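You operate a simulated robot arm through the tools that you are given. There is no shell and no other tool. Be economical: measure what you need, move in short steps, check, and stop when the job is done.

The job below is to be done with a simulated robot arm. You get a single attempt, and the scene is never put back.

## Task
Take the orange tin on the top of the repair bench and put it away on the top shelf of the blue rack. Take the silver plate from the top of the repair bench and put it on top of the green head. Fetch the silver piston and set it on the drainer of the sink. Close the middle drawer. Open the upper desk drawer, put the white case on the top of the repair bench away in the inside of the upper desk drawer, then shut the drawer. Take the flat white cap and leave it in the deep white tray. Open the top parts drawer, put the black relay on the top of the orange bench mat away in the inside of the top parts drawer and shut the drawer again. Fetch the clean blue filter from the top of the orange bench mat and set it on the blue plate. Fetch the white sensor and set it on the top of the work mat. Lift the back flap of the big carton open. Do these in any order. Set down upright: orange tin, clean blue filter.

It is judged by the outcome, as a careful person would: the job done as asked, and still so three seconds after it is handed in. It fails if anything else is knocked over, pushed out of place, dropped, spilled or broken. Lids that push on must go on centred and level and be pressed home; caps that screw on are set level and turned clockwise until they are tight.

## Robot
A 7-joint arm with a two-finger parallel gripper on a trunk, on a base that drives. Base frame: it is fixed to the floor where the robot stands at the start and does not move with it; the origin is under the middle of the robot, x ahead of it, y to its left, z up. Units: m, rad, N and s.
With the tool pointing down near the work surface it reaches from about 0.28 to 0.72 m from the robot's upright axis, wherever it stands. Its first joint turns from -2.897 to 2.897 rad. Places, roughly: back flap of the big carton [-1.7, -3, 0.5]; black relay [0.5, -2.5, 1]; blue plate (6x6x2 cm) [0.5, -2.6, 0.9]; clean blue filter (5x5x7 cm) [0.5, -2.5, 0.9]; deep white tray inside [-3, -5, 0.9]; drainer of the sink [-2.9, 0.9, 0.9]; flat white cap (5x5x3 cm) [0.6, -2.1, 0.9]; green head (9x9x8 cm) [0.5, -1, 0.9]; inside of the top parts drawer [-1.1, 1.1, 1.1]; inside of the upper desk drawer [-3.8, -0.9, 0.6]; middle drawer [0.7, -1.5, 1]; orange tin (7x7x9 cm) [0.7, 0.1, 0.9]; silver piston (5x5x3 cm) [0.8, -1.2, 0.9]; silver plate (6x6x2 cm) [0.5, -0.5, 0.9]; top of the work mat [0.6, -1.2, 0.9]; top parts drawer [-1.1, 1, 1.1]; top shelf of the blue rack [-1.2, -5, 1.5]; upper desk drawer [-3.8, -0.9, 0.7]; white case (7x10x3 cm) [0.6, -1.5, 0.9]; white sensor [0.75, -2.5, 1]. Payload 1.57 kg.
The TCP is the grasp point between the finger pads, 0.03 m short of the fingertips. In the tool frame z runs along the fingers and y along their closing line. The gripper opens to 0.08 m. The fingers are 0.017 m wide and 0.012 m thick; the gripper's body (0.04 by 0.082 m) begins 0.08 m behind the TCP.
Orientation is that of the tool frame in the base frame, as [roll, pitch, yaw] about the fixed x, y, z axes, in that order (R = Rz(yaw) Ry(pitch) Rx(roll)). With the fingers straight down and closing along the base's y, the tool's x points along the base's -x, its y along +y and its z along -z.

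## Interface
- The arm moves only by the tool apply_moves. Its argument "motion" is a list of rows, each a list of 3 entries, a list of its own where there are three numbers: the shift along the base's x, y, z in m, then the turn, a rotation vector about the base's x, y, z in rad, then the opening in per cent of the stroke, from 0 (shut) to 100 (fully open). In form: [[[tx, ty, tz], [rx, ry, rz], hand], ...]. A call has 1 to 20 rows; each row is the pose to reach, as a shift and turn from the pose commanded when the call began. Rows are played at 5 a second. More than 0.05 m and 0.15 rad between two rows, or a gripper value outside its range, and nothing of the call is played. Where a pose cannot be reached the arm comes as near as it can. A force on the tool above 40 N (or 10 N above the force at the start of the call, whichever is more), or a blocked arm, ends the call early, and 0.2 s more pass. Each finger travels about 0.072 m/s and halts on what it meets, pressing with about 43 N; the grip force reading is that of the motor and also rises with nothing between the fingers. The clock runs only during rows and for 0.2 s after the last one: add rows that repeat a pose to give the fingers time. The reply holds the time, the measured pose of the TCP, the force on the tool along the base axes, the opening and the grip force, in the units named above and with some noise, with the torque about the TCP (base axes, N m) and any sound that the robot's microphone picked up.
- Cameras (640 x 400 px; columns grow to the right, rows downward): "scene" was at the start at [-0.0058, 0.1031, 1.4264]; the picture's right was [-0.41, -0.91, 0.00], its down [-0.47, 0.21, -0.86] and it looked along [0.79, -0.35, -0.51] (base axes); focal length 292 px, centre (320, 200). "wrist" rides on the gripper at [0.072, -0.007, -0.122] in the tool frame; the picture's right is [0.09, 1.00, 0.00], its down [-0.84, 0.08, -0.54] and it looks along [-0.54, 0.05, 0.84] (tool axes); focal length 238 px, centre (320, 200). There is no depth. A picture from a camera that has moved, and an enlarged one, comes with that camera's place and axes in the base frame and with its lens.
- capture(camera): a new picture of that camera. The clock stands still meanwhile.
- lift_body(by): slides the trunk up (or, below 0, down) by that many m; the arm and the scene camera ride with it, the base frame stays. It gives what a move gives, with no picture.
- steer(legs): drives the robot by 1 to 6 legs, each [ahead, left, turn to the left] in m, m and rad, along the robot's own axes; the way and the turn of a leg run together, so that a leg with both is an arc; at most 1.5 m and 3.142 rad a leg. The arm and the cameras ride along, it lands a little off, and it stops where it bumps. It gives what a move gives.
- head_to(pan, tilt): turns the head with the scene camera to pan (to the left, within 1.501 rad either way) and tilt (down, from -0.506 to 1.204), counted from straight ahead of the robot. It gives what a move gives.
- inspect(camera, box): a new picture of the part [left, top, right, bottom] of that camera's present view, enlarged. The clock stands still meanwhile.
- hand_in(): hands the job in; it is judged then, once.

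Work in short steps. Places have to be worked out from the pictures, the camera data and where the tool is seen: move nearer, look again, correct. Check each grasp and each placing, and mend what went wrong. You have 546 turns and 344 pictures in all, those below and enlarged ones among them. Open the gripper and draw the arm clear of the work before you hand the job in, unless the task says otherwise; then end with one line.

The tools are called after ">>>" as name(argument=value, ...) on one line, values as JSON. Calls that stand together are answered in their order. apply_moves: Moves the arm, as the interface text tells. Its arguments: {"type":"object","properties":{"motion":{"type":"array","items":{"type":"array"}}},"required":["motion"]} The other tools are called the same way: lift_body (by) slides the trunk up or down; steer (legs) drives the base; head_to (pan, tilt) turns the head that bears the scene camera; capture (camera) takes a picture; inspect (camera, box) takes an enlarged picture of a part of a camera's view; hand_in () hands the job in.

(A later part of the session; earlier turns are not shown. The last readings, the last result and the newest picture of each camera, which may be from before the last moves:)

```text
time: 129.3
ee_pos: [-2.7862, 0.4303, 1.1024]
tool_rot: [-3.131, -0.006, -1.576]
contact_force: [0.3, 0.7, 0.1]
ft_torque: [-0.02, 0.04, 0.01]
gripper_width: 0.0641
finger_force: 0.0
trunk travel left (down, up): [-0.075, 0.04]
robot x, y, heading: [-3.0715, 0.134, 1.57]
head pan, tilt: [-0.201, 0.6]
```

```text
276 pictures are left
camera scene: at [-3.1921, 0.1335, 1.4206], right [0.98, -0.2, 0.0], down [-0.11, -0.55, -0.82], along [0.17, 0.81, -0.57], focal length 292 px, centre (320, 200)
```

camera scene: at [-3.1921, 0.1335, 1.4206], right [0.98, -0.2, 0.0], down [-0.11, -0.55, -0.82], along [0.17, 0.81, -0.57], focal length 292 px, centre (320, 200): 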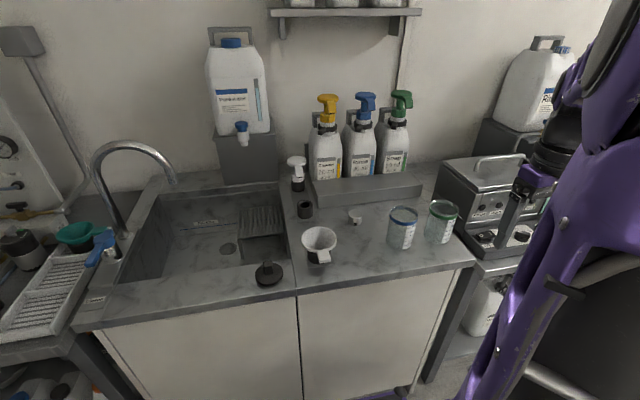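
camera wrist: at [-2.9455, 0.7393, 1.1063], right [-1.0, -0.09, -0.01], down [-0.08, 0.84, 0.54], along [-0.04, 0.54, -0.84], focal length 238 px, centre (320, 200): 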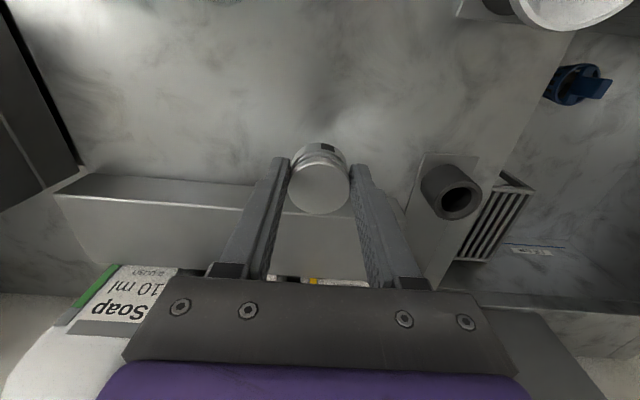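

The piston is on the drainer. The desk is close by, so I'll turn toward it and open its upper drawer before fetching the white case.

>>> steer(legs=[[-0.2, 0, 0], [0, 0, 1.5708]])

>>> head_to(pan=0.4, tilt=0.55)

>>> capture(camera="scene")

>>> capture(camera="wrist")

```text
time: 134.8
ee_pos: [-3.3601, 0.2292, 1.1009]
tool_rot: [-3.13, -0.004, -0.027]
contact_force: [0.3, -0.1, 0.2]
ft_torque: [-0.01, -0.01, -0.03]
gripper_width: 0.0641
finger_force: 0.1
trunk travel left (down, up): [-0.075, 0.04]
robot x, y, heading: [-3.0746, -0.0612, 3.119]
head pan, tilt: [-0.201, 0.6]
```

```text
time: 135.8
ee_pos: [-3.3593, 0.2282, 1.1027]
tool_rot: [-3.13, -0.005, -0.025]
contact_force: [-0.3, 0.8, 0.2]
ft_torque: [-0.01, 0.02, 0.02]
gripper_width: 0.064
finger_force: 0.1
trunk travel left (down, up): [-0.075, 0.04]
robot x, y, heading: [-3.0685, -0.0642, 3.116]
head pan, tilt: [0.4, 0.55]
```

```text
275 pictures are left
camera scene: at [-3.067, -0.2385, 1.4251], right [-0.37, 0.93, 0.0], down [0.49, 0.19, -0.85], along [-0.79, -0.31, -0.52], focal length 292 px, centre (320, 200)
```

scene: 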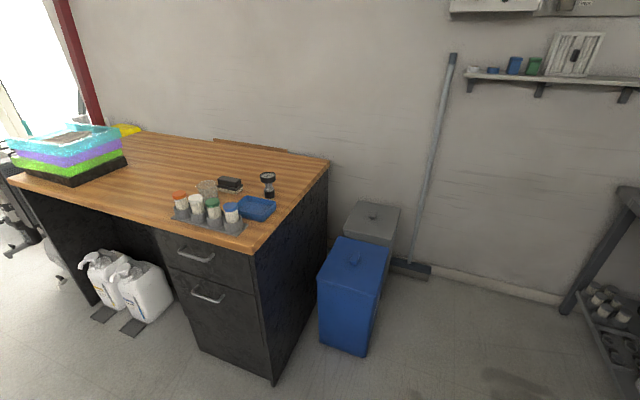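

```text
274 pictures are left
camera wrist: at [-3.2894, 0.2314, 1.2229], right [0.07, -1.0, -0.01], down [-0.84, -0.06, 0.54], along [-0.54, -0.02, -0.84], focal length 238 px, centre (320, 200)
```

wrist: 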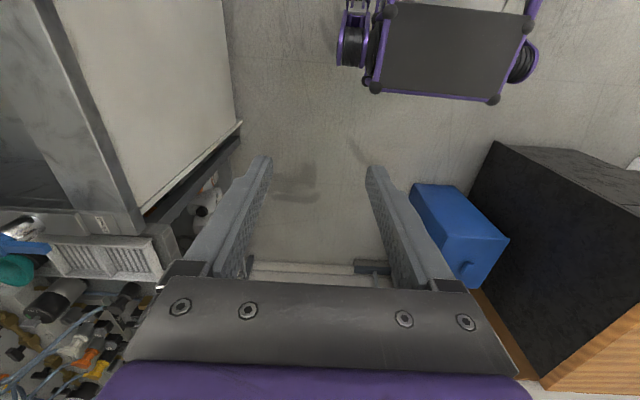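

The upper desk drawer's handle is at about (-3.65, -0.96, 0.69). Before driving there I'll check the floor to the left for obstacles.

>>> head_to(pan=1.45, tilt=0.7)

>>> capture(camera="scene")

```text
time: 137.1
ee_pos: [-3.3613, 0.2291, 1.1021]
tool_rot: [-3.13, -0.006, -0.026]
contact_force: [0.0, 0.2, 0.5]
ft_torque: [0.04, 0.0, 0.02]
gripper_width: 0.0638
finger_force: 0.0
trunk travel left (down, up): [-0.075, 0.04]
robot x, y, heading: [-3.0747, -0.0609, 3.117]
head pan, tilt: [1.45, 0.7]
```

```text
273 pictures are left
camera scene: at [-2.9957, -0.2897, 1.412], right [-0.99, 0.14, 0.0], down [0.09, 0.64, -0.77], along [-0.11, -0.76, -0.64], focal length 292 px, centre (320, 200)
```

scene: 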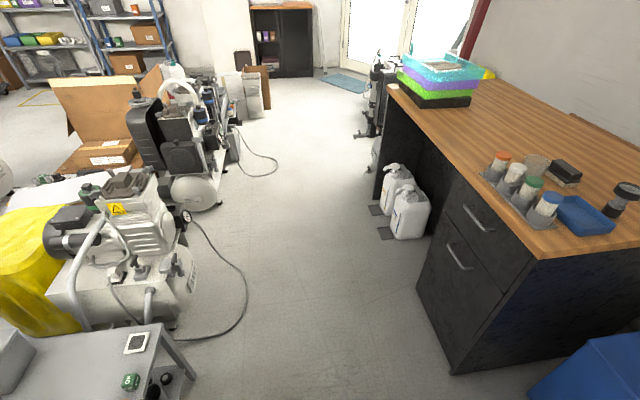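

The corridor in front of the desk is clear. I'll strafe to put the drawer handle slightly right of the robot.

>>> steer(legs=[[0, 1.08, 0.022]])

>>> head_to(pan=-0.1, tilt=0.9)

>>> capture(camera="scene")

>>> capture(camera="wrist")

```text
time: 147.7
ee_pos: [-3.3786, -0.8559, 1.102]
tool_rot: [-3.13, -0.004, -0.004]
contact_force: [0.6, -0.1, -1.2]
ft_torque: [-0.02, 0.0, 0.0]
gripper_width: 0.0638
finger_force: 0.1
trunk travel left (down, up): [-0.075, 0.04]
robot x, y, heading: [-3.0836, -1.1411, -3.141]
head pan, tilt: [1.45, 0.7]
```

```text
time: 149.4
ee_pos: [-3.3783, -0.8567, 1.103]
tool_rot: [-3.129, -0.004, -0.003]
contact_force: [-0.4, 0.1, 0.5]
ft_torque: [0.02, 0.02, 0.0]
gripper_width: 0.0639
finger_force: 0.0
trunk travel left (down, up): [-0.075, 0.04]
robot x, y, heading: [-3.0837, -1.1422, -3.143]
head pan, tilt: [-0.099, 0.901]
```

```text
272 pictures are left
camera scene: at [-3.0677, -1.2739, 1.3958], right [0.1, 1.0, 0.0], down [0.78, -0.08, -0.62], along [-0.62, 0.06, -0.78], focal length 292 px, centre (320, 200)
```

scene: 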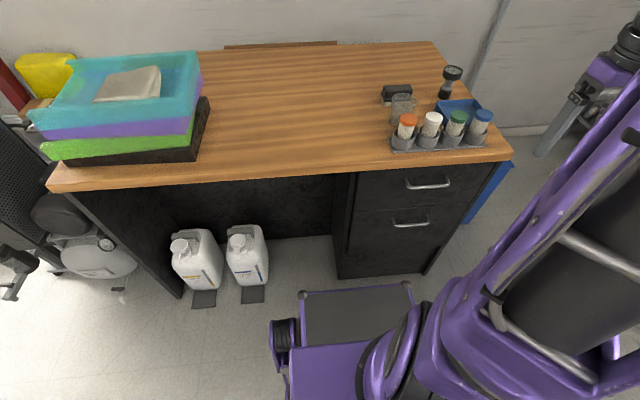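

```text
271 pictures are left
camera wrist: at [-3.3089, -0.8517, 1.2229], right [0.09, -1.0, -0.01], down [-0.84, -0.08, 0.54], along [-0.54, -0.04, -0.84], focal length 238 px, centre (320, 200)
```

wrist: 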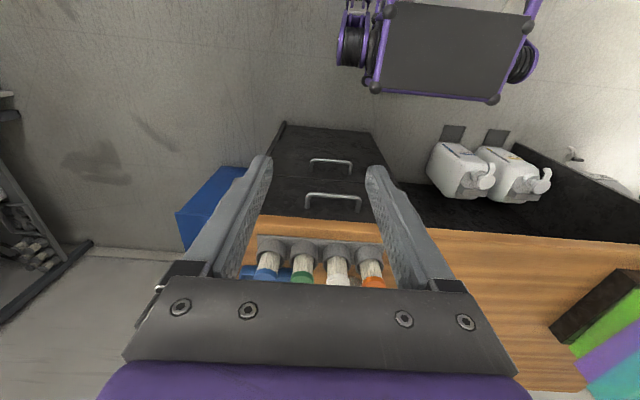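

The handle bar triangulates to about (-3.60, -0.904, 0.755), standing out 3 cm from the panel. I'll turn the gripper so it closes in the vertical plane: first a yaw of 90°.

>>> apply_moves(motion=[[[0, 0, 0], [0, 0, 0.15], 80], [[0, 0, 0], [0, 0, 0.3], 80], [[0, 0, 0], [0, 0, 0.45], 80], [[0, 0, 0], [0, 0, 0.6], 80], [[0, 0, 0], [0, 0, 0.75], 80], [[0, 0, 0], [0, 0, 0.9], 80], [[0, 0, 0], [0, 0, 1.05], 80], [[0, 0, 0], [0, 0, 1.2], 80], [[0, 0, 0], [0, 0, 1.35], 80], [[0, 0, 0], [0, 0, 1.48], 80], [[0, 0, 0], [0, 0, 1.5708], 80], [[0, 0, 0], [0, 0, 1.5708], 80]])

```text
time: 152.0
ee_pos: [-3.3781, -0.8561, 1.1023]
tool_rot: [-3.131, -0.005, 1.569]
contact_force: [0.0, -1.1, 0.3]
ft_torque: [-0.03, 0.02, 0.01]
gripper_width: 0.0643
finger_force: 0.1
trunk travel left (down, up): [-0.075, 0.04]
robot x, y, heading: [-3.0821, -1.1427, -3.143]
head pan, tilt: [-0.099, 0.901]
```

Yaw done. Now I'll tilt the tool toward the panel while lowering in front of the desk.

>>> apply_moves(motion=[[[0.0, -0.01, -0.02], [0, 0.14, 0], 80], [[0.0, -0.02, -0.05], [0, 0.28, 0], 80], [[0.0, -0.03, -0.08], [0, 0.42, 0], 80], [[0.0, -0.04, -0.11], [0, 0.56, 0], 80], [[0.0, -0.048, -0.14], [0, 0.7, 0], 80], [[0.0, -0.048, -0.17], [0, 0.84, 0], 80], [[0.0, -0.048, -0.2], [0, 0.96, 0], 80], [[0.0, -0.048, -0.24], [0, 1.05, 0], 80], [[0.0, -0.048, -0.27], [0, 1.05, 0], 80], [[0.0, -0.048, -0.3], [0, 1.05, 0], 80], [[0.0, -0.048, -0.3], [0, 1.05, 0], 80]])

>>> capture(camera="scene")

>>> capture(camera="wrist")

```text
time: 153.1
ee_pos: [-3.3272, -0.8637, 0.9491]
tool_rot: [-2.85, -0.141, 1.506]
contact_force: [-0.3, -0.4, -0.4]
ft_torque: [0.0, 0.01, -0.03]
gripper_width: 0.0641
finger_force: 0.0
out of reach, approached as far as the arm can: row 4
trunk travel left (down, up): [-0.075, 0.04]
robot x, y, heading: [-3.0859, -1.1438, -3.145]
head pan, tilt: [-0.099, 0.901]
stopped in row 5: the arm was blocked; the commanded pose is now the measured one
```

```text
270 pictures are left
camera scene: at [-3.0795, -1.279, 1.416], right [0.03, 1.0, 0.0], down [0.61, -0.02, -0.79], along [-0.79, 0.02, -0.61], focal length 292 px, centre (320, 200)
```

scene: 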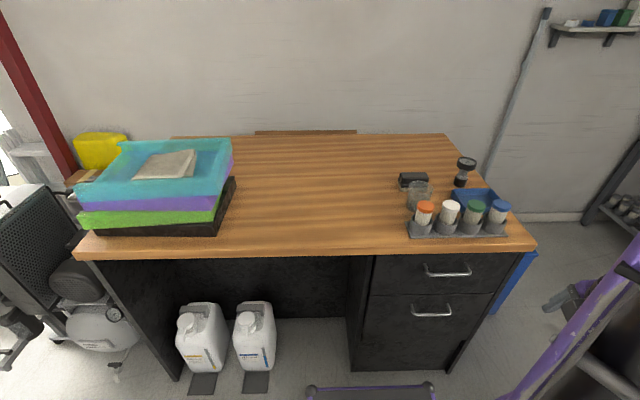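

```text
269 pictures are left
camera wrist: at [-3.296, -0.811, 1.0746], right [0.96, 0.07, -0.27], down [0.17, -0.91, 0.38], along [-0.22, -0.41, -0.89], focal length 238 px, centre (320, 200)
```

wrist: 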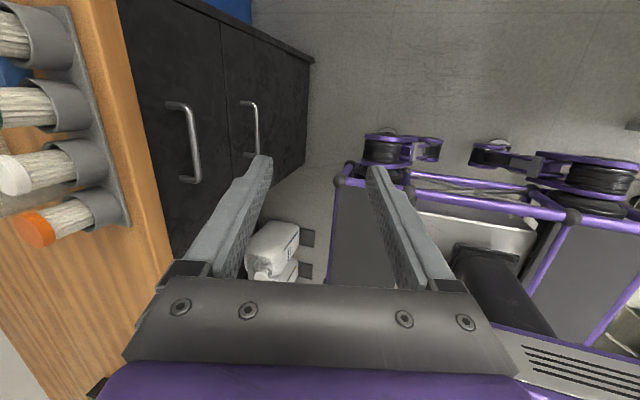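

The arm ran into itself close in. I'll move further out, undo the tilt, and redo it there.

>>> apply_moves(motion=[[[-0.02, -0.01, 0.04], [-0.04, -0.08, 0.02], 80], [[-0.05, -0.02, 0.075], [-0.08, -0.16, 0.04], 80], [[-0.085, -0.03, 0.1], [-0.12, -0.24, 0.055], 80], [[-0.12, -0.04, 0.12], [-0.141, -0.29, 0.065], 80], [[-0.155, -0.04, 0.14], [-0.141, -0.29, 0.065], 80], [[-0.175, -0.04, 0.15], [-0.141, -0.29, 0.065], 80], [[-0.175, -0.04, 0.15], [-0.141, -0.29, 0.065], 80]])

```text
time: 154.7
ee_pos: [-3.5013, -0.9031, 1.1015]
tool_rot: [-3.139, -0.003, 1.586]
contact_force: [-0.6, -0.5, 0.3]
ft_torque: [-0.01, 0.03, 0.03]
gripper_width: 0.0639
finger_force: 0.0
trunk travel left (down, up): [-0.075, 0.04]
robot x, y, heading: [-3.0849, -1.1434, -3.142]
head pan, tilt: [-0.099, 0.901]
```

Vertical again at a good distance. Now I'll tilt toward the desk here.

>>> apply_moves(motion=[[[0.0, 0, -0.01], [0, 0.14, -0.01], 80], [[0.0, 0, -0.02], [0, 0.28, -0.015], 80], [[0.0, 0, -0.03], [0, 0.42, -0.015], 80], [[0.0, 0, -0.04], [0, 0.56, -0.015], 80], [[0.0, 0, -0.05], [0, 0.7, -0.015], 80], [[0.0, 0, -0.06], [0, 0.84, -0.015], 80], [[0.0, 0, -0.07], [0, 0.96, -0.015], 80], [[0.0, 0, -0.08], [0, 1.05, -0.015], 80], [[0.0, 0, -0.08], [0, 1.05, -0.015], 80]])

>>> capture(camera="wrist")

>>> capture(camera="scene")

```text
time: 156.7
ee_pos: [-3.5005, -0.9027, 1.0349]
tool_rot: [-2.503, 0.001, 1.569]
contact_force: [-1.1, 0.4, 0.1]
ft_torque: [0.02, -0.02, 0.01]
gripper_width: 0.0641
finger_force: 0.0
out of reach, approached as far as the arm can: row 5, 6, 7, 8, 9
trunk travel left (down, up): [-0.075, 0.04]
robot x, y, heading: [-3.0844, -1.1378, -3.144]
head pan, tilt: [-0.099, 0.901]
```

```text
268 pictures are left
camera wrist: at [-3.4346, -0.8318, 1.1349], right [0.8, 0.09, -0.59], down [0.38, -0.84, 0.39], along [-0.46, -0.54, -0.7], focal length 238 px, centre (320, 200)
```

wrist: 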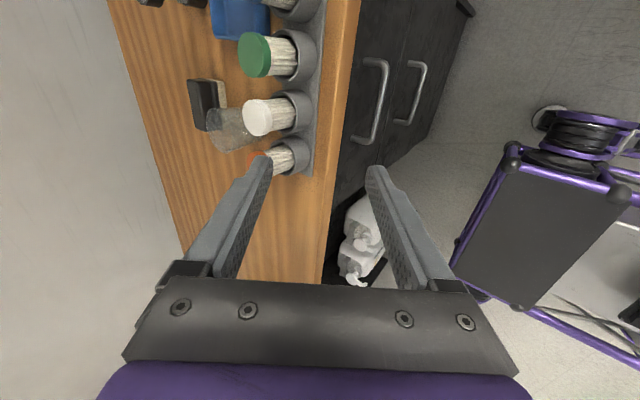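

```text
267 pictures are left
camera scene: at [-3.0678, -1.2741, 1.3958], right [0.1, 1.0, 0.0], down [0.78, -0.08, -0.62], along [-0.62, 0.06, -0.78], focal length 292 px, centre (320, 200)
```

scene: 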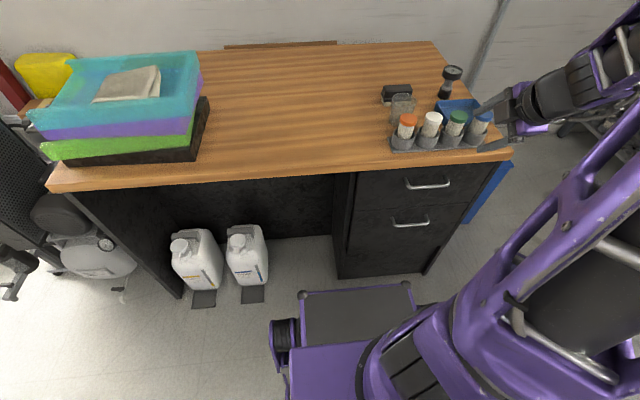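

In this yaw the tilt is limited to about 37°, probably by the last joint. I'll go back to vertical and try the opposite yaw.

>>> apply_moves(motion=[[[0.0, 0, 0.01], [0, -0.14, 0], 80], [[0.0, 0, 0.02], [0, -0.28, 0], 80], [[0.0, 0, 0.03], [0, -0.42, 0], 80], [[0.0, 0, 0.04], [0, -0.56, 0], 80], [[0.0, 0, 0.05], [0, -0.635, 0], 80], [[0.0, 0, 0.05], [0, -0.635, 0], 80]])

>>> apply_moves(motion=[[[0, 0, 0], [0, 0, -0.15], 80], [[0, 0, 0], [0, 0, -0.3], 80], [[0, 0, 0], [0, 0, -0.45], 80], [[0, 0, 0], [0, 0, -0.6], 80], [[0, 0, 0], [0, 0, -0.75], 80], [[0, 0, 0], [0, 0, -0.9], 80], [[0, 0, 0], [0, 0, -1.05], 80], [[0, 0, 0], [0, 0, -1.2], 80], [[0, 0, 0], [0, 0, -1.35], 80], [[0, 0, 0], [0, 0, -1.5], 80], [[0, 0, 0], [0, 0, -1.65], 80], [[0, 0, 0], [0, 0, -1.8], 80], [[0, 0, 0], [0, 0, -1.95], 80], [[0, 0, 0], [0, 0, -2.1], 80], [[0, 0, 0], [0, 0, -2.25], 80], [[0, 0, 0], [0, 0, -2.4], 80], [[0, 0, 0], [0, 0, -2.55], 80], [[0, 0, 0], [0, 0, -2.7], 80], [[0, 0, 0], [0, 0, -2.85], 80], [[0, 0, 0], [0, 0, -3.0], 80]])

```text
time: 158.1
ee_pos: [-3.5012, -0.9025, 1.0852]
tool_rot: [-3.138, 0.001, 1.569]
contact_force: [-0.1, 0.1, -0.1]
ft_torque: [-0.01, -0.01, -0.01]
gripper_width: 0.0638
finger_force: 0.0
trunk travel left (down, up): [-0.075, 0.04]
robot x, y, heading: [-3.0825, -1.1444, -3.141]
head pan, tilt: [-0.099, 0.901]
```

```text
time: 162.3
ee_pos: [-3.5008, -0.9019, 1.0849]
tool_rot: [-3.136, -0.003, -1.433]
contact_force: [0.3, -0.3, 0.8]
ft_torque: [0.0, 0.0, -0.01]
gripper_width: 0.064
finger_force: 0.1
trunk travel left (down, up): [-0.075, 0.04]
robot x, y, heading: [-3.0855, -1.1437, -3.141]
head pan, tilt: [-0.099, 0.901]
```

Yaw reversed with no reach complaint. Now I'll tilt again toward the desk.

>>> apply_moves(motion=[[[0, 0, 0], [0, 0, -0.137], 80], [[0, 0, -0.01], [-0.01, 0.14, -0.137], 80], [[0, 0, -0.02], [-0.019, 0.28, -0.137], 80], [[0, 0, -0.03], [-0.029, 0.42, -0.137], 80], [[0, 0, -0.04], [-0.038, 0.56, -0.137], 80], [[0, 0, -0.05], [-0.048, 0.7, -0.137], 80], [[0, 0, -0.06], [-0.058, 0.84, -0.137], 80], [[0, 0, -0.07], [-0.066, 0.97, -0.137], 80], [[0, 0, -0.08], [-0.075, 1.1, -0.137], 80], [[0, 0, -0.08], [-0.075, 1.1, -0.137], 80]])

>>> capture(camera="wrist")

```text
time: 164.5
ee_pos: [-3.5003, -0.9018, 1.0043]
tool_rot: [2.045, -0.006, -1.582]
contact_force: [0.0, -0.3, 0.2]
ft_torque: [0.01, -0.03, -0.03]
gripper_width: 0.064
finger_force: 0.2
trunk travel left (down, up): [-0.075, 0.04]
robot x, y, heading: [-3.0844, -1.1425, -3.141]
head pan, tilt: [-0.099, 0.901]
```

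```text
266 pictures are left
camera wrist: at [-3.3908, -0.9754, 1.0526], right [-0.45, -0.08, 0.89], down [0.46, 0.83, 0.31], along [-0.77, 0.55, -0.34], focal length 238 px, centre (320, 200)
```

wrist: 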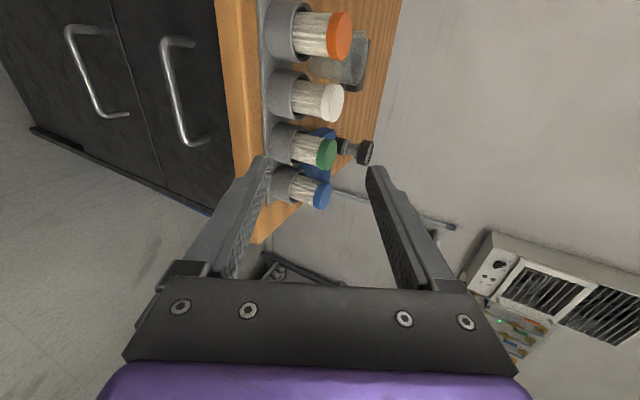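

The tilt works in this yaw, and the handle bar again resolves to (-3.600, -0.907, 0.757). I'll lower in front of it.

>>> apply_moves(motion=[[[0, -0.003, -0.04], [0, 0, 0.01], 60], [[0, -0.005, -0.08], [0, 0, 0.01], 60], [[-0.005, -0.005, -0.12], [0, 0, 0.01], 60], [[-0.01, -0.005, -0.16], [0, 0, 0.01], 60], [[-0.015, -0.005, -0.2], [0, 0, 0.01], 60], [[-0.015, -0.005, -0.204], [0, 0, 0.01], 60]])

>>> capture(camera="wrist")

>>> capture(camera="scene")

```text
time: 165.9
ee_pos: [-3.516, -0.9087, 0.8003]
tool_rot: [2.045, -0.007, -1.571]
contact_force: [-0.3, -0.5, 0.0]
ft_torque: [-0.02, -0.02, 0.01]
gripper_width: 0.0481
finger_force: 0.1
trunk travel left (down, up): [-0.075, 0.04]
robot x, y, heading: [-3.0864, -1.142, -3.142]
head pan, tilt: [-0.099, 0.901]
```

```text
265 pictures are left
camera wrist: at [-3.4055, -0.9795, 0.8477], right [-0.45, -0.09, 0.89], down [0.45, 0.84, 0.31], along [-0.77, 0.54, -0.34], focal length 238 px, centre (320, 200)
```

wrist: 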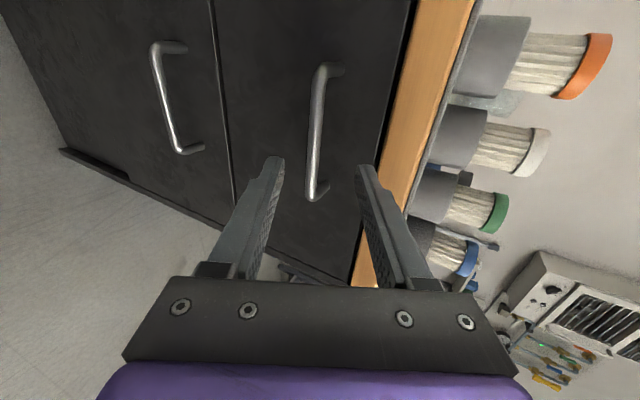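

```text
264 pictures are left
camera scene: at [-3.0676, -1.2738, 1.3958], right [0.1, 1.0, 0.0], down [0.78, -0.08, -0.62], along [-0.62, 0.06, -0.78], focal length 292 px, centre (320, 200)
```

scene: 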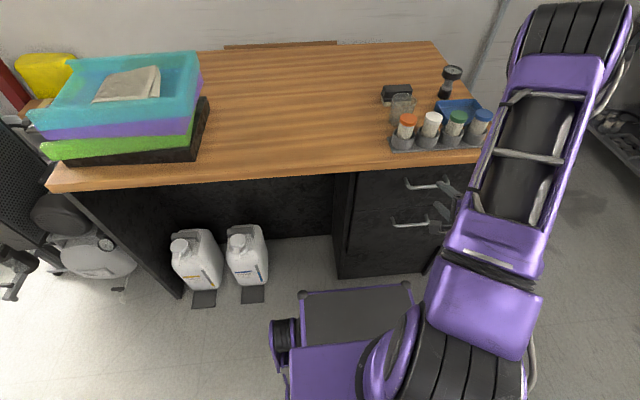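

The bar is at about (-3.60, -0.915, 0.751). I'll narrow the opening, advance along the tool axis so the fingers straddle it, then look.

>>> apply_moves(motion=[[[-0.015, -0.003, -0.013], [0, 0, 0], 38], [[-0.035, -0.003, -0.023], [0, 0, 0], 38], [[-0.052, -0.003, -0.032], [0, 0, 0], 38], [[-0.06, -0.003, -0.036], [0, 0, 0], 38], [[-0.06, -0.003, -0.036], [0, 0, 0], 38]])

>>> inspect(camera="wrist", box=[220, 90, 420, 215])

>>> inspect(camera="scene", box=[380, 140, 500, 240])

```text
time: 167.1
ee_pos: [-3.5766, -0.9114, 0.7649]
tool_rot: [2.043, -0.006, -1.568]
contact_force: [-0.2, 0.1, 0.1]
ft_torque: [0.02, 0.0, 0.02]
gripper_width: 0.0302
finger_force: 0.1
trunk travel left (down, up): [-0.075, 0.04]
robot x, y, heading: [-3.0843, -1.1431, -3.139]
head pan, tilt: [-0.099, 0.901]
```

```text
3.20 times, centred on (320, 152) of wrist
camera zoom: at [-3.466, -0.9825, 0.8131], right [-0.45, -0.09, 0.89], down [0.45, 0.84, 0.31], along [-0.77, 0.54, -0.34], focal length 763 px, centre (320, 352)
```

zoom: 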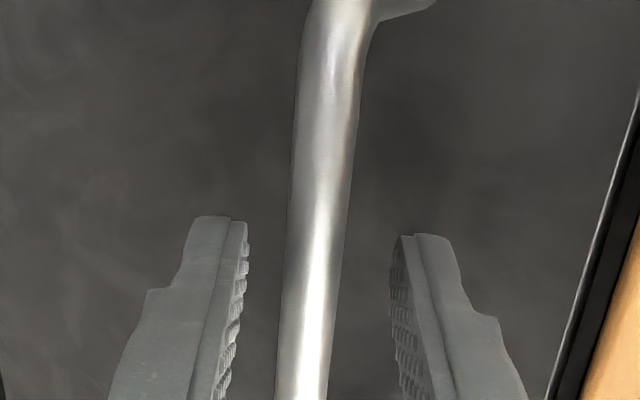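

```text
4.00 times, centred on (440, 190) of scene
camera zoom: at [-3.0675, -1.2738, 1.3958], right [0.1, 1.0, 0.0], down [0.78, -0.08, -0.62], along [-0.62, 0.06, -0.78], focal length 1168 px, centre (-160, 240)
```

zoom: 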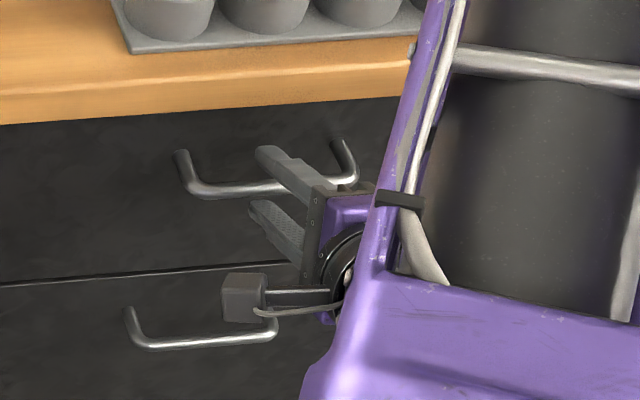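

The bar is between the fingers. I'll advance 8 mm more and close.

>>> apply_moves(motion=[[[-0.008, 0, -0.004], [0, 0, 0], 38], [[-0.008, 0, -0.004], [0, 0, 0], 20], [[-0.008, 0, -0.004], [0, 0, 0], 5], [[-0.008, 0, -0.004], [0, 0, 0], 5]])

```text
time: 168.1
ee_pos: [-3.583, -0.9105, 0.7606]
tool_rot: [2.046, -0.005, -1.57]
contact_force: [0.9, 0.4, -7.3]
ft_torque: [0.17, -0.06, -0.31]
gripper_width: 0.0116
finger_force: 29.3
trunk travel left (down, up): [-0.075, 0.04]
robot x, y, heading: [-3.0855, -1.1388, -3.144]
head pan, tilt: [-0.099, 0.901]
```

The bar is gripped. I'll pull the drawer open gently with the arm.

>>> apply_moves(motion=[[[0.015, 0, 0.002], [0, 0, 0], 5], [[0.03, 0, 0.002], [0, 0, 0], 5], [[0.05, 0, 0.002], [0, 0, 0], 5], [[0.07, 0, 0.002], [0, 0, 0], 5], [[0.09, 0, 0.002], [0, 0, 0], 5], [[0.11, 0, 0.002], [0, 0, 0], 5], [[0.13, 0, 0.002], [0, 0, 0], 5], [[0.15, 0, 0.002], [0, 0, 0], 5]])

>>> capture(camera="scene")

```text
time: 169.9
ee_pos: [-3.4339, -0.9096, 0.7613]
tool_rot: [2.053, -0.006, -1.571]
contact_force: [0.6, 0.3, -35.7]
ft_torque: [-0.3, -0.27, 0.49]
gripper_width: 0.0117
finger_force: 28.9
trunk travel left (down, up): [-0.075, 0.04]
robot x, y, heading: [-3.0844, -1.143, -3.139]
head pan, tilt: [-0.099, 0.901]
```

```text
261 pictures are left
camera scene: at [-3.069, -1.2728, 1.3958], right [0.1, 1.0, 0.0], down [0.78, -0.08, -0.62], along [-0.62, 0.06, -0.78], focal length 292 px, centre (320, 200)
```

scene: 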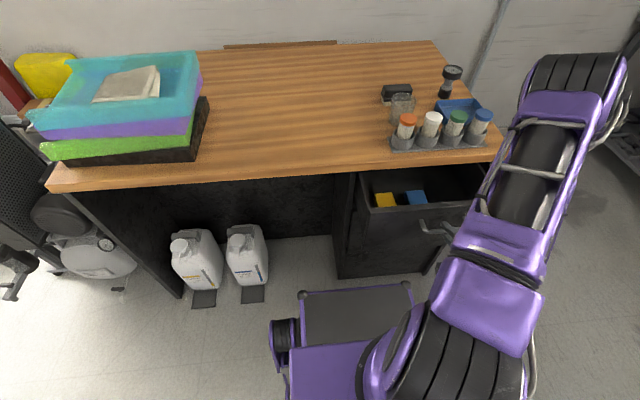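

The drawer is opening by about 0.15 m. There's a vertical load on the fingers, so I'll ease down 3 mm and pull a bit more.

>>> apply_moves(motion=[[[0.0, 0, -0.004], [0, 0, 0], 5], [[0.02, 0, -0.004], [0, 0, 0], 5], [[0.04, 0, -0.004], [0, 0, 0], 5], [[0.06, 0, -0.004], [0, 0, 0], 5], [[0.075, 0, -0.004], [0, 0, 0], 5]])

>>> capture(camera="scene")

```text
time: 171.1
ee_pos: [-3.3586, -0.9107, 0.7599]
tool_rot: [2.041, -0.004, -1.571]
contact_force: [0.6, 3.9, 13.5]
ft_torque: [-0.49, 0.14, 0.67]
gripper_width: 0.0117
finger_force: 29.5
trunk travel left (down, up): [-0.075, 0.04]
robot x, y, heading: [-3.0806, -1.1389, -3.14]
head pan, tilt: [-0.099, 0.901]
```

```text
260 pictures are left
camera scene: at [-3.0671, -1.274, 1.3961], right [0.1, 1.0, 0.0], down [0.78, -0.08, -0.62], along [-0.62, 0.06, -0.78], focal length 292 px, centre (320, 200)
```

scene: 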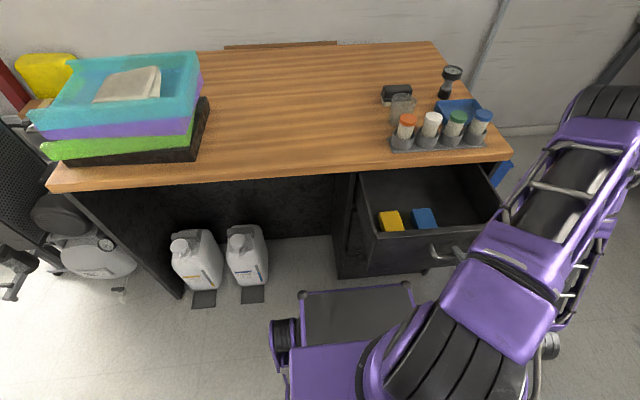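

The drawer is open about 0.22 m, with room inside on the right. I'll release the bar and back the fingers off along the tool axis.

>>> apply_moves(motion=[[[0, 0, -0.001], [0, 0, 0], 25], [[0, 0, -0.001], [0, 0, 0], 50], [[0.01, 0, 0.006], [0, 0, 0], 60], [[0.025, 0, 0.014], [0, 0, 0], 60], [[0.04, 0, 0.022], [0, 0, 0], 60], [[0.045, 0, 0.05], [0, 0, 0], 60], [[0.045, 0, 0.09], [0, 0, 0], 60]])

>>> inspect(camera="scene", box=[340, 150, 580, 300])

```text
time: 172.7
ee_pos: [-3.3151, -0.8962, 0.8418]
tool_rot: [2.045, -0.007, -1.568]
contact_force: [-0.3, -0.7, -0.1]
ft_torque: [-0.01, 0.02, 0.0]
gripper_width: 0.0478
finger_force: 0.0
out of reach, approached as far as the arm can: row 7
trunk travel left (down, up): [-0.075, 0.04]
robot x, y, heading: [-3.0864, -1.1409, -3.142]
head pan, tilt: [-0.099, 0.901]
```

```text
2.67 times, centred on (460, 225) of scene
camera zoom: at [-3.0676, -1.2737, 1.3957], right [0.1, 1.0, 0.0], down [0.78, -0.08, -0.62], along [-0.62, 0.06, -0.78], focal length 778 px, centre (-53, 133)
```

zoom: 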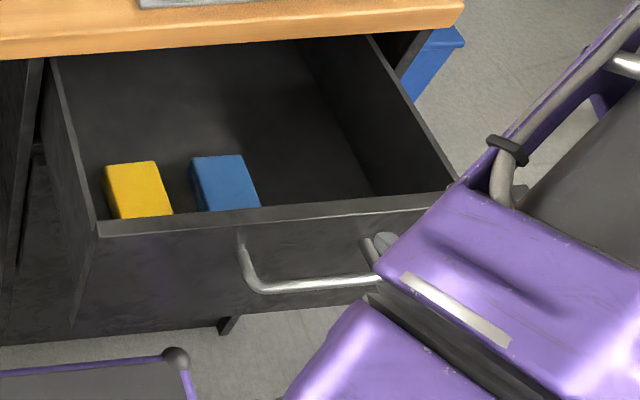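

Released cleanly. I'll raise the arm and untilt to the vertical carry pose.

>>> apply_moves(motion=[[[-0.01, 0.01, 0.04], [0, -0.12, 0], 60], [[-0.03, 0.02, 0.08], [0, -0.26, 0], 60], [[-0.05, 0.03, 0.12], [0, -0.4, 0], 60], [[-0.07, 0.04, 0.15], [0, -0.54, 0], 60], [[-0.09, 0.05, 0.18], [0, -0.68, 0], 60], [[-0.1, 0.06, 0.21], [0, -0.82, 0], 60], [[-0.1, 0.06, 0.24], [0, -0.96, 0], 60], [[-0.1, 0.06, 0.26], [0, -1.09, 0], 60], [[-0.1, 0.06, 0.26], [0, -1.097, 0], 60]])

>>> apply_moves(motion=[[[0, 0, 0], [0, 0, 0.15], 60], [[0, 0, 0], [0, 0, 0.3], 60], [[0, 0, 0], [0, 0, 0.45], 60], [[0, 0, 0], [0, 0, 0.6], 60], [[0, 0, 0], [0, 0, 0.75], 60], [[0, 0, 0], [0, 0, 0.9], 60], [[0, 0, 0], [0, 0, 1.05], 60], [[0, 0, 0], [0, 0, 1.2], 60], [[0, 0, 0], [0, 0, 1.35], 60], [[0, 0, 0], [0, 0, 1.5], 60], [[0, 0, 0], [0, 0, 1.5708], 60]])

```text
time: 174.7
ee_pos: [-3.4154, -0.8359, 1.1017]
tool_rot: [-3.139, -0.002, -1.574]
contact_force: [0.5, 0.1, 0.1]
ft_torque: [-0.01, 0.01, 0.01]
gripper_width: 0.0481
finger_force: 0.1
out of reach, approached as far as the arm can: row 1
trunk travel left (down, up): [-0.075, 0.04]
robot x, y, heading: [-3.0832, -1.1389, -3.143]
head pan, tilt: [-0.099, 0.901]
```

```text
time: 177.1
ee_pos: [-3.4153, -0.8357, 1.1007]
tool_rot: [3.14, -0.004, -0.004]
contact_force: [-0.3, -0.8, -0.9]
ft_torque: [0.0, 0.0, 0.0]
gripper_width: 0.048
finger_force: 0.1
trunk travel left (down, up): [-0.075, 0.04]
robot x, y, heading: [-3.0818, -1.1389, -3.142]
head pan, tilt: [-0.099, 0.901]
```

Next I'll go via the parts bench and open the top parts drawer on the way, since the hand is free. Back off slightly, strafe right past the open drawer, then turn to face the +y wall.

>>> steer(legs=[[-0.04, 0, 0], [0, -1.12, 0], [0, 0, -1.5708]])

>>> head_to(pan=-0.3, tilt=0.5)

>>> capture(camera="scene")

```text
time: 192.5
ee_pos: [-2.7433, 0.3171, 1.1009]
tool_rot: [3.14, -0.005, -1.561]
contact_force: [0.6, -0.3, 0.6]
ft_torque: [-0.01, 0.0, -0.02]
gripper_width: 0.0478
finger_force: 0.1
trunk travel left (down, up): [-0.075, 0.04]
robot x, y, heading: [-3.0485, -0.0148, 1.582]
head pan, tilt: [-0.099, 0.901]
```

```text
time: 193.4
ee_pos: [-2.7433, 0.3172, 1.1002]
tool_rot: [3.141, -0.004, -1.564]
contact_force: [-0.5, 0.0, -0.3]
ft_torque: [-0.01, -0.02, 0.01]
gripper_width: 0.0481
finger_force: 0.0
trunk travel left (down, up): [-0.075, 0.04]
robot x, y, heading: [-3.0466, -0.0174, 1.585]
head pan, tilt: [-0.3, 0.499]
```

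```text
258 pictures are left
camera scene: at [-3.1566, -0.0214, 1.4296], right [0.96, -0.28, 0.0], down [-0.14, -0.46, -0.88], along [0.25, 0.84, -0.48], focal length 292 px, centre (320, 200)
```

scene: 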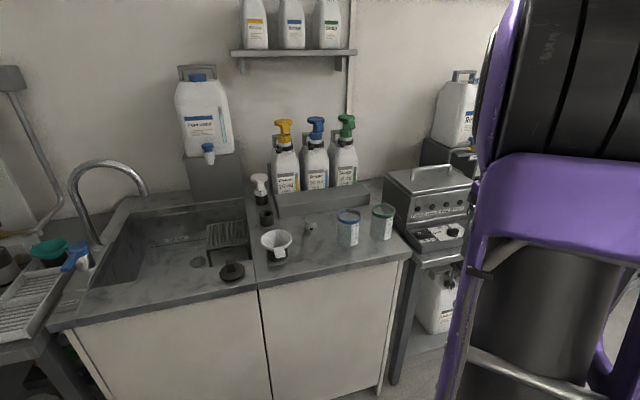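

Now I'll strafe right to in front of the parts chest.

>>> steer(legs=[[0, -1.0, -0.01], [0, -0.78, 0]])

>>> head_to(pan=0.0, tilt=0.45)

>>> capture(camera="scene")

>>> capture(camera="wrist")

```text
time: 210.9
ee_pos: [-0.949, 0.3191, 1.1014]
tool_rot: [3.141, -0.003, -1.576]
contact_force: [0.2, -0.2, -0.3]
ft_torque: [0.02, 0.04, 0.0]
gripper_width: 0.0477
finger_force: 0.1
trunk travel left (down, up): [-0.075, 0.04]
robot x, y, heading: [-1.2582, -0.0119, 1.57]
head pan, tilt: [-0.3, 0.499]
```

```text
time: 211.7
ee_pos: [-0.9492, 0.3195, 1.1011]
tool_rot: [-3.141, -0.003, -1.576]
contact_force: [-0.2, 0.0, -0.4]
ft_torque: [0.02, -0.01, 0.02]
gripper_width: 0.0478
finger_force: 0.0
trunk travel left (down, up): [-0.075, 0.04]
robot x, y, heading: [-1.2569, -0.0104, 1.569]
head pan, tilt: [0.0, 0.45]
```

```text
257 pictures are left
camera scene: at [-1.3935, -0.0086, 1.4341], right [1.0, 0.0, 0.0], down [0.0, -0.44, -0.9], along [0.0, 0.9, -0.44], focal length 292 px, centre (320, 200)
```

scene: 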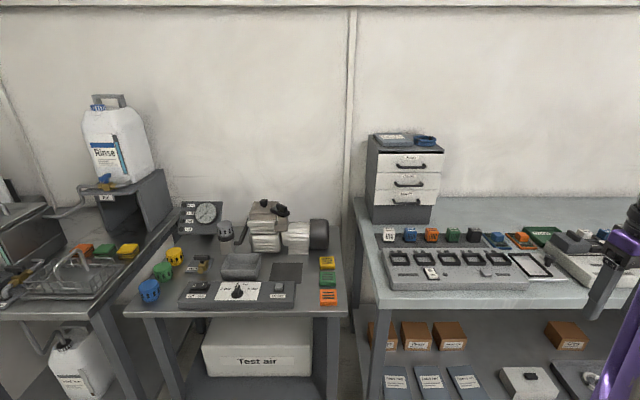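

```text
256 pictures are left
camera wrist: at [-0.9438, 0.247, 1.2218], right [-1.0, -0.09, 0.0], down [-0.07, 0.84, 0.54], along [-0.05, 0.54, -0.84], focal length 238 px, centre (320, 200)
```

wrist: 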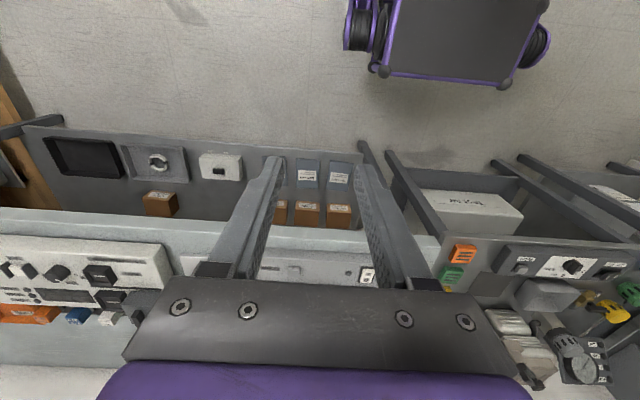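

The top parts drawer's handle is around (-1.08, 0.95, 1.10). I'll drive forward a little and look closer.

>>> steer(legs=[[0.16, 0, 0]])

>>> apply_moves(motion=[[[0, 0.04, 0.02], [0, 0, 0.0], 60], [[-0.0, 0.08, 0.04], [0, 0, 0], 60], [[-0.02, 0.12, 0.06], [0, 0, 0], 60], [[-0.04, 0.15, 0.07], [0, 0, 0], 60], [[-0.04, 0.15, 0.07], [0, 0, 0], 60]])

>>> capture(camera="scene")

>>> capture(camera="wrist")

```text
time: 213.2
ee_pos: [-0.9486, 0.4789, 1.1013]
tool_rot: [3.141, -0.004, -1.576]
contact_force: [-1.3, -0.5, -0.8]
ft_torque: [-0.02, -0.03, 0.04]
gripper_width: 0.0478
finger_force: 0.0
trunk travel left (down, up): [-0.075, 0.04]
robot x, y, heading: [-1.2586, 0.1496, 1.569]
head pan, tilt: [0.0, 0.45]
```

```text
time: 214.4
ee_pos: [-0.9899, 0.6284, 1.1722]
tool_rot: [-3.141, -0.003, -1.578]
contact_force: [-0.6, 0.3, -0.7]
ft_torque: [-0.01, -0.07, -0.03]
gripper_width: 0.0478
finger_force: 0.1
trunk travel left (down, up): [-0.075, 0.04]
robot x, y, heading: [-1.2602, 0.1504, 1.568]
head pan, tilt: [0.0, 0.45]
```

```text
255 pictures are left
camera scene: at [-1.3934, 0.151, 1.4341], right [1.0, 0.0, 0.0], down [0.0, -0.44, -0.9], along [0.0, 0.9, -0.44], focal length 292 px, centre (320, 200)
```

scene: 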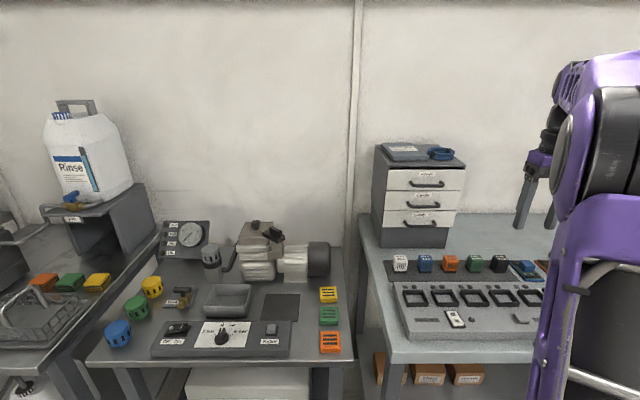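

```text
254 pictures are left
camera wrist: at [-0.9839, 0.556, 1.2919], right [-1.0, -0.09, 0.0], down [-0.07, 0.84, 0.54], along [-0.05, 0.54, -0.84], focal length 238 px, centre (320, 200)
```

wrist: 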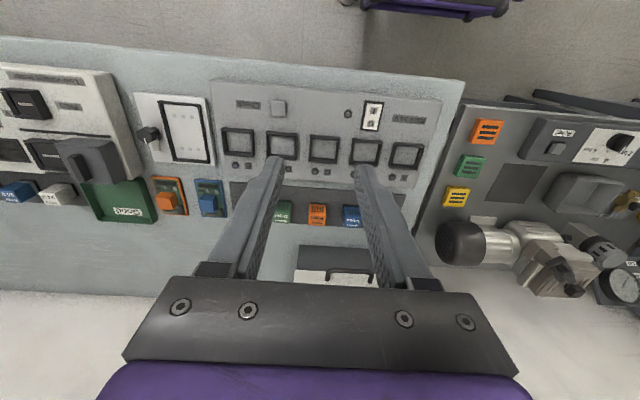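

The handle resolves to (-1.088, 0.923, 1.108). I'll yaw the gripper the way that worked before, then tilt.

>>> apply_moves(motion=[[[-0.01, 0, 0], [0, 0, -0.15], 60], [[-0.02, 0, 0], [0, 0, -0.3], 60], [[-0.03, 0, 0], [0, 0, -0.45], 60], [[-0.04, 0, 0], [0, 0, -0.6], 60], [[-0.05, 0, 0], [0, 0, -0.75], 60], [[-0.06, 0, 0], [0, 0, -0.9], 60], [[-0.07, 0, 0], [0, 0, -1.05], 60], [[-0.08, 0, 0], [0, 0, -1.2], 60], [[-0.09, 0, 0], [0, 0, -1.35], 60], [[-0.098, 0, 0], [0, 0, -1.5], 60], [[-0.098, 0, 0], [0, 0, -1.5708], 60]])

>>> apply_moves(motion=[[[0, 0, 0], [0.14, 0, 0], 60], [[0, 0, 0], [0.28, 0, 0], 60], [[0, 0, 0], [0.42, 0, 0], 60], [[0, 0, 0], [0.56, 0, 0], 60], [[0, 0, 0], [0.7, 0, 0], 60], [[0, 0, 0], [0.84, 0, 0], 60], [[0, 0, 0], [0.98, 0, 0], 60], [[0, 0, 0], [1.12, 0, 0], 60], [[0, 0, 0], [1.2, 0, 0], 60], [[0, 0, 0], [1.2, 0, 0], 60]])

>>> capture(camera="wrist")

```text
time: 216.8
ee_pos: [-1.088, 0.628, 1.1728]
tool_rot: [3.141, -0.004, 3.134]
contact_force: [-0.8, 0.1, 0.6]
ft_torque: [0.0, 0.04, 0.0]
gripper_width: 0.0479
finger_force: 0.1
trunk travel left (down, up): [-0.075, 0.04]
robot x, y, heading: [-1.2516, 0.1486, 1.569]
head pan, tilt: [0.0, 0.45]
```

```text
time: 219.0
ee_pos: [-1.0872, 0.6283, 1.1706]
tool_rot: [1.944, -0.007, -3.141]
contact_force: [-0.5, -0.3, -0.4]
ft_torque: [-0.02, 0.03, -0.01]
gripper_width: 0.0479
finger_force: 0.0
trunk travel left (down, up): [-0.075, 0.04]
robot x, y, heading: [-1.2583, 0.1502, 1.571]
head pan, tilt: [0.0, 0.45]
```

```text
253 pictures are left
camera wrist: at [-1.1595, 0.5119, 1.2074], right [-0.09, 0.36, 0.93], down [0.84, -0.48, 0.26], along [0.54, 0.8, -0.26], focal length 238 px, centre (320, 200)
```

wrist: 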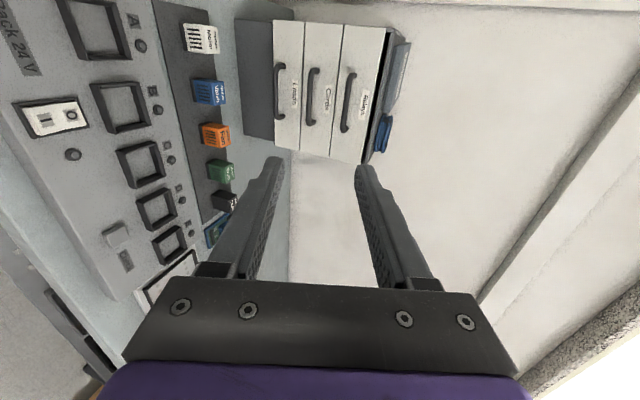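

The top drawer is labelled "Relays", and its handle is confirmed at (-1.087, 0.923, 1.105). I'll move to the pre-grasp.

>>> apply_moves(motion=[[[0, 0.04, -0.007], [0, 0, 0], 40], [[0, 0.08, -0.014], [0, 0, 0], 40], [[0, 0.12, -0.021], [0, 0, 0], 40], [[0, 0.16, -0.028], [0, 0, 0], 40], [[0, 0.2, -0.034], [0, 0, 0], 40], [[0, 0.22, -0.039], [0, 0, 0], 40], [[0, 0.22, -0.039], [0, 0, 0], 40]])

>>> capture(camera="wrist")

```text
time: 220.6
ee_pos: [-1.0859, 0.848, 1.1331]
tool_rot: [1.94, -0.008, 3.142]
contact_force: [0.2, 0.3, 0.5]
ft_torque: [0.0, 0.0, 0.0]
gripper_width: 0.032
finger_force: 0.0
trunk travel left (down, up): [-0.075, 0.04]
robot x, y, heading: [-1.2564, 0.1528, 1.571]
head pan, tilt: [0.0, 0.45]
```

```text
252 pictures are left
camera wrist: at [-1.1584, 0.732, 1.1694], right [-0.09, 0.36, 0.93], down [0.84, -0.48, 0.26], along [0.54, 0.8, -0.26], focal length 238 px, centre (320, 200)
```

wrist: 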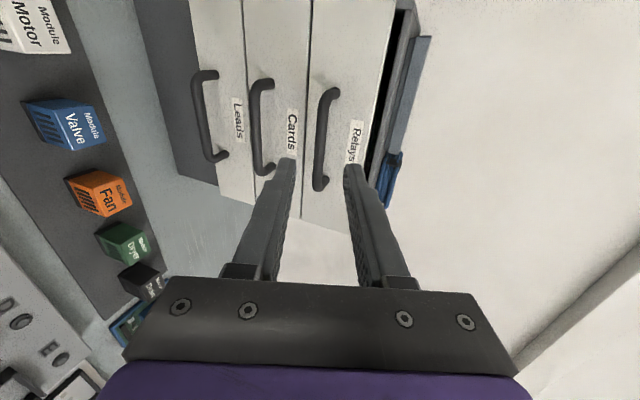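

Aligned. I'll advance so the fingers straddle the bar, then close.

>>> apply_moves(motion=[[[-0.002, 0.025, -0.0095], [0, 0, 0], 36], [[-0.004, 0.045, -0.0172], [0, 0, 0], 36], [[-0.004, 0.056, -0.0215], [0, 0, 0], 36], [[-0.004, 0.056, -0.0215], [0, 0, 0], 20], [[-0.004, 0.056, -0.0215], [0, 0, 0], 5], [[-0.004, 0.056, -0.0215], [0, 0, 0], 5]])

>>> capture(camera="wrist")

```text
time: 222.0
ee_pos: [-1.0887, 0.9047, 1.1109]
tool_rot: [1.942, -0.004, 3.14]
contact_force: [1.3, 1.0, 1.0]
ft_torque: [0.05, -0.32, 0.04]
gripper_width: 0.0097
finger_force: 27.9
trunk travel left (down, up): [-0.075, 0.04]
robot x, y, heading: [-1.2555, 0.1443, 1.569]
head pan, tilt: [0.0, 0.45]
```

```text
251 pictures are left
camera wrist: at [-1.1623, 0.7879, 1.1482], right [-0.09, 0.36, 0.93], down [0.84, -0.48, 0.26], along [0.54, 0.8, -0.26], focal length 238 px, centre (320, 200)
```

wrist: 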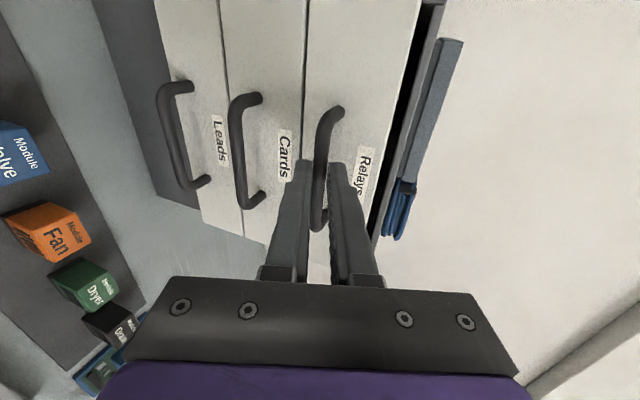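

Gripped. I'll pull it open gently.

>>> apply_moves(motion=[[[0, -0.015, 0], [0, 0, 0], 5], [[0, -0.03, 0], [0, 0, 0], 5], [[0, -0.045, 0], [0, 0, 0], 5], [[0, -0.06, 0], [0, 0, 0], 5], [[0, -0.075, 0], [0, 0, 0], 5], [[0, -0.09, 0], [0, 0, 0], 5], [[0, -0.09, 0], [0, 0, 0], 5]])

>>> capture(camera="scene")

```text
time: 223.6
ee_pos: [-1.0902, 0.815, 1.1133]
tool_rot: [1.941, -0.007, -3.141]
contact_force: [4.4, -0.2, 5.1]
ft_torque: [0.14, -0.28, 0.14]
gripper_width: 0.0097
finger_force: 28.2
trunk travel left (down, up): [-0.075, 0.04]
robot x, y, heading: [-1.2565, 0.1486, 1.564]
head pan, tilt: [0.0, 0.45]
```

```text
250 pictures are left
camera scene: at [-1.393, 0.1505, 1.4342], right [1.0, 0.0, 0.0], down [0.0, -0.43, -0.9], along [0.0, 0.9, -0.43], focal length 292 px, centre (320, 200)
```

scene: 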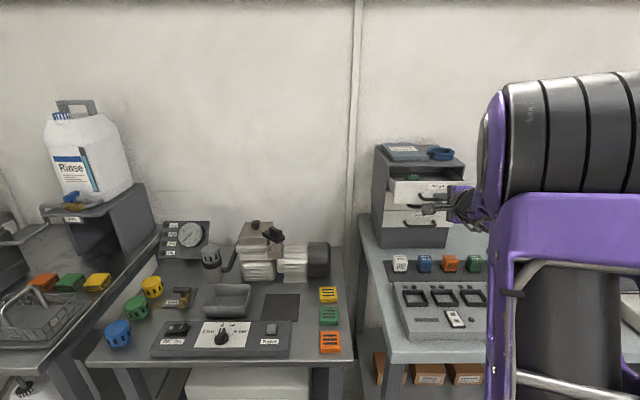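

>>> inspect(camera="scene", box=[360, 130, 500, 230])

```text
4.00 times, centred on (430, 180) of scene
camera zoom: at [-1.393, 0.1505, 1.4342], right [1.0, 0.0, 0.0], down [0.0, -0.43, -0.9], along [0.0, 0.9, -0.43], focal length 1168 px, centre (-120, 280)
```

zoom: 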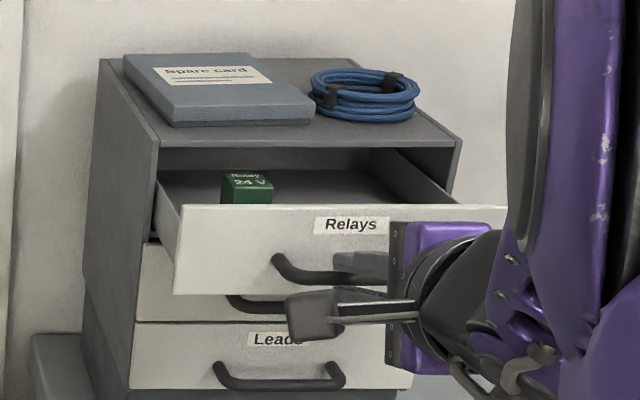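

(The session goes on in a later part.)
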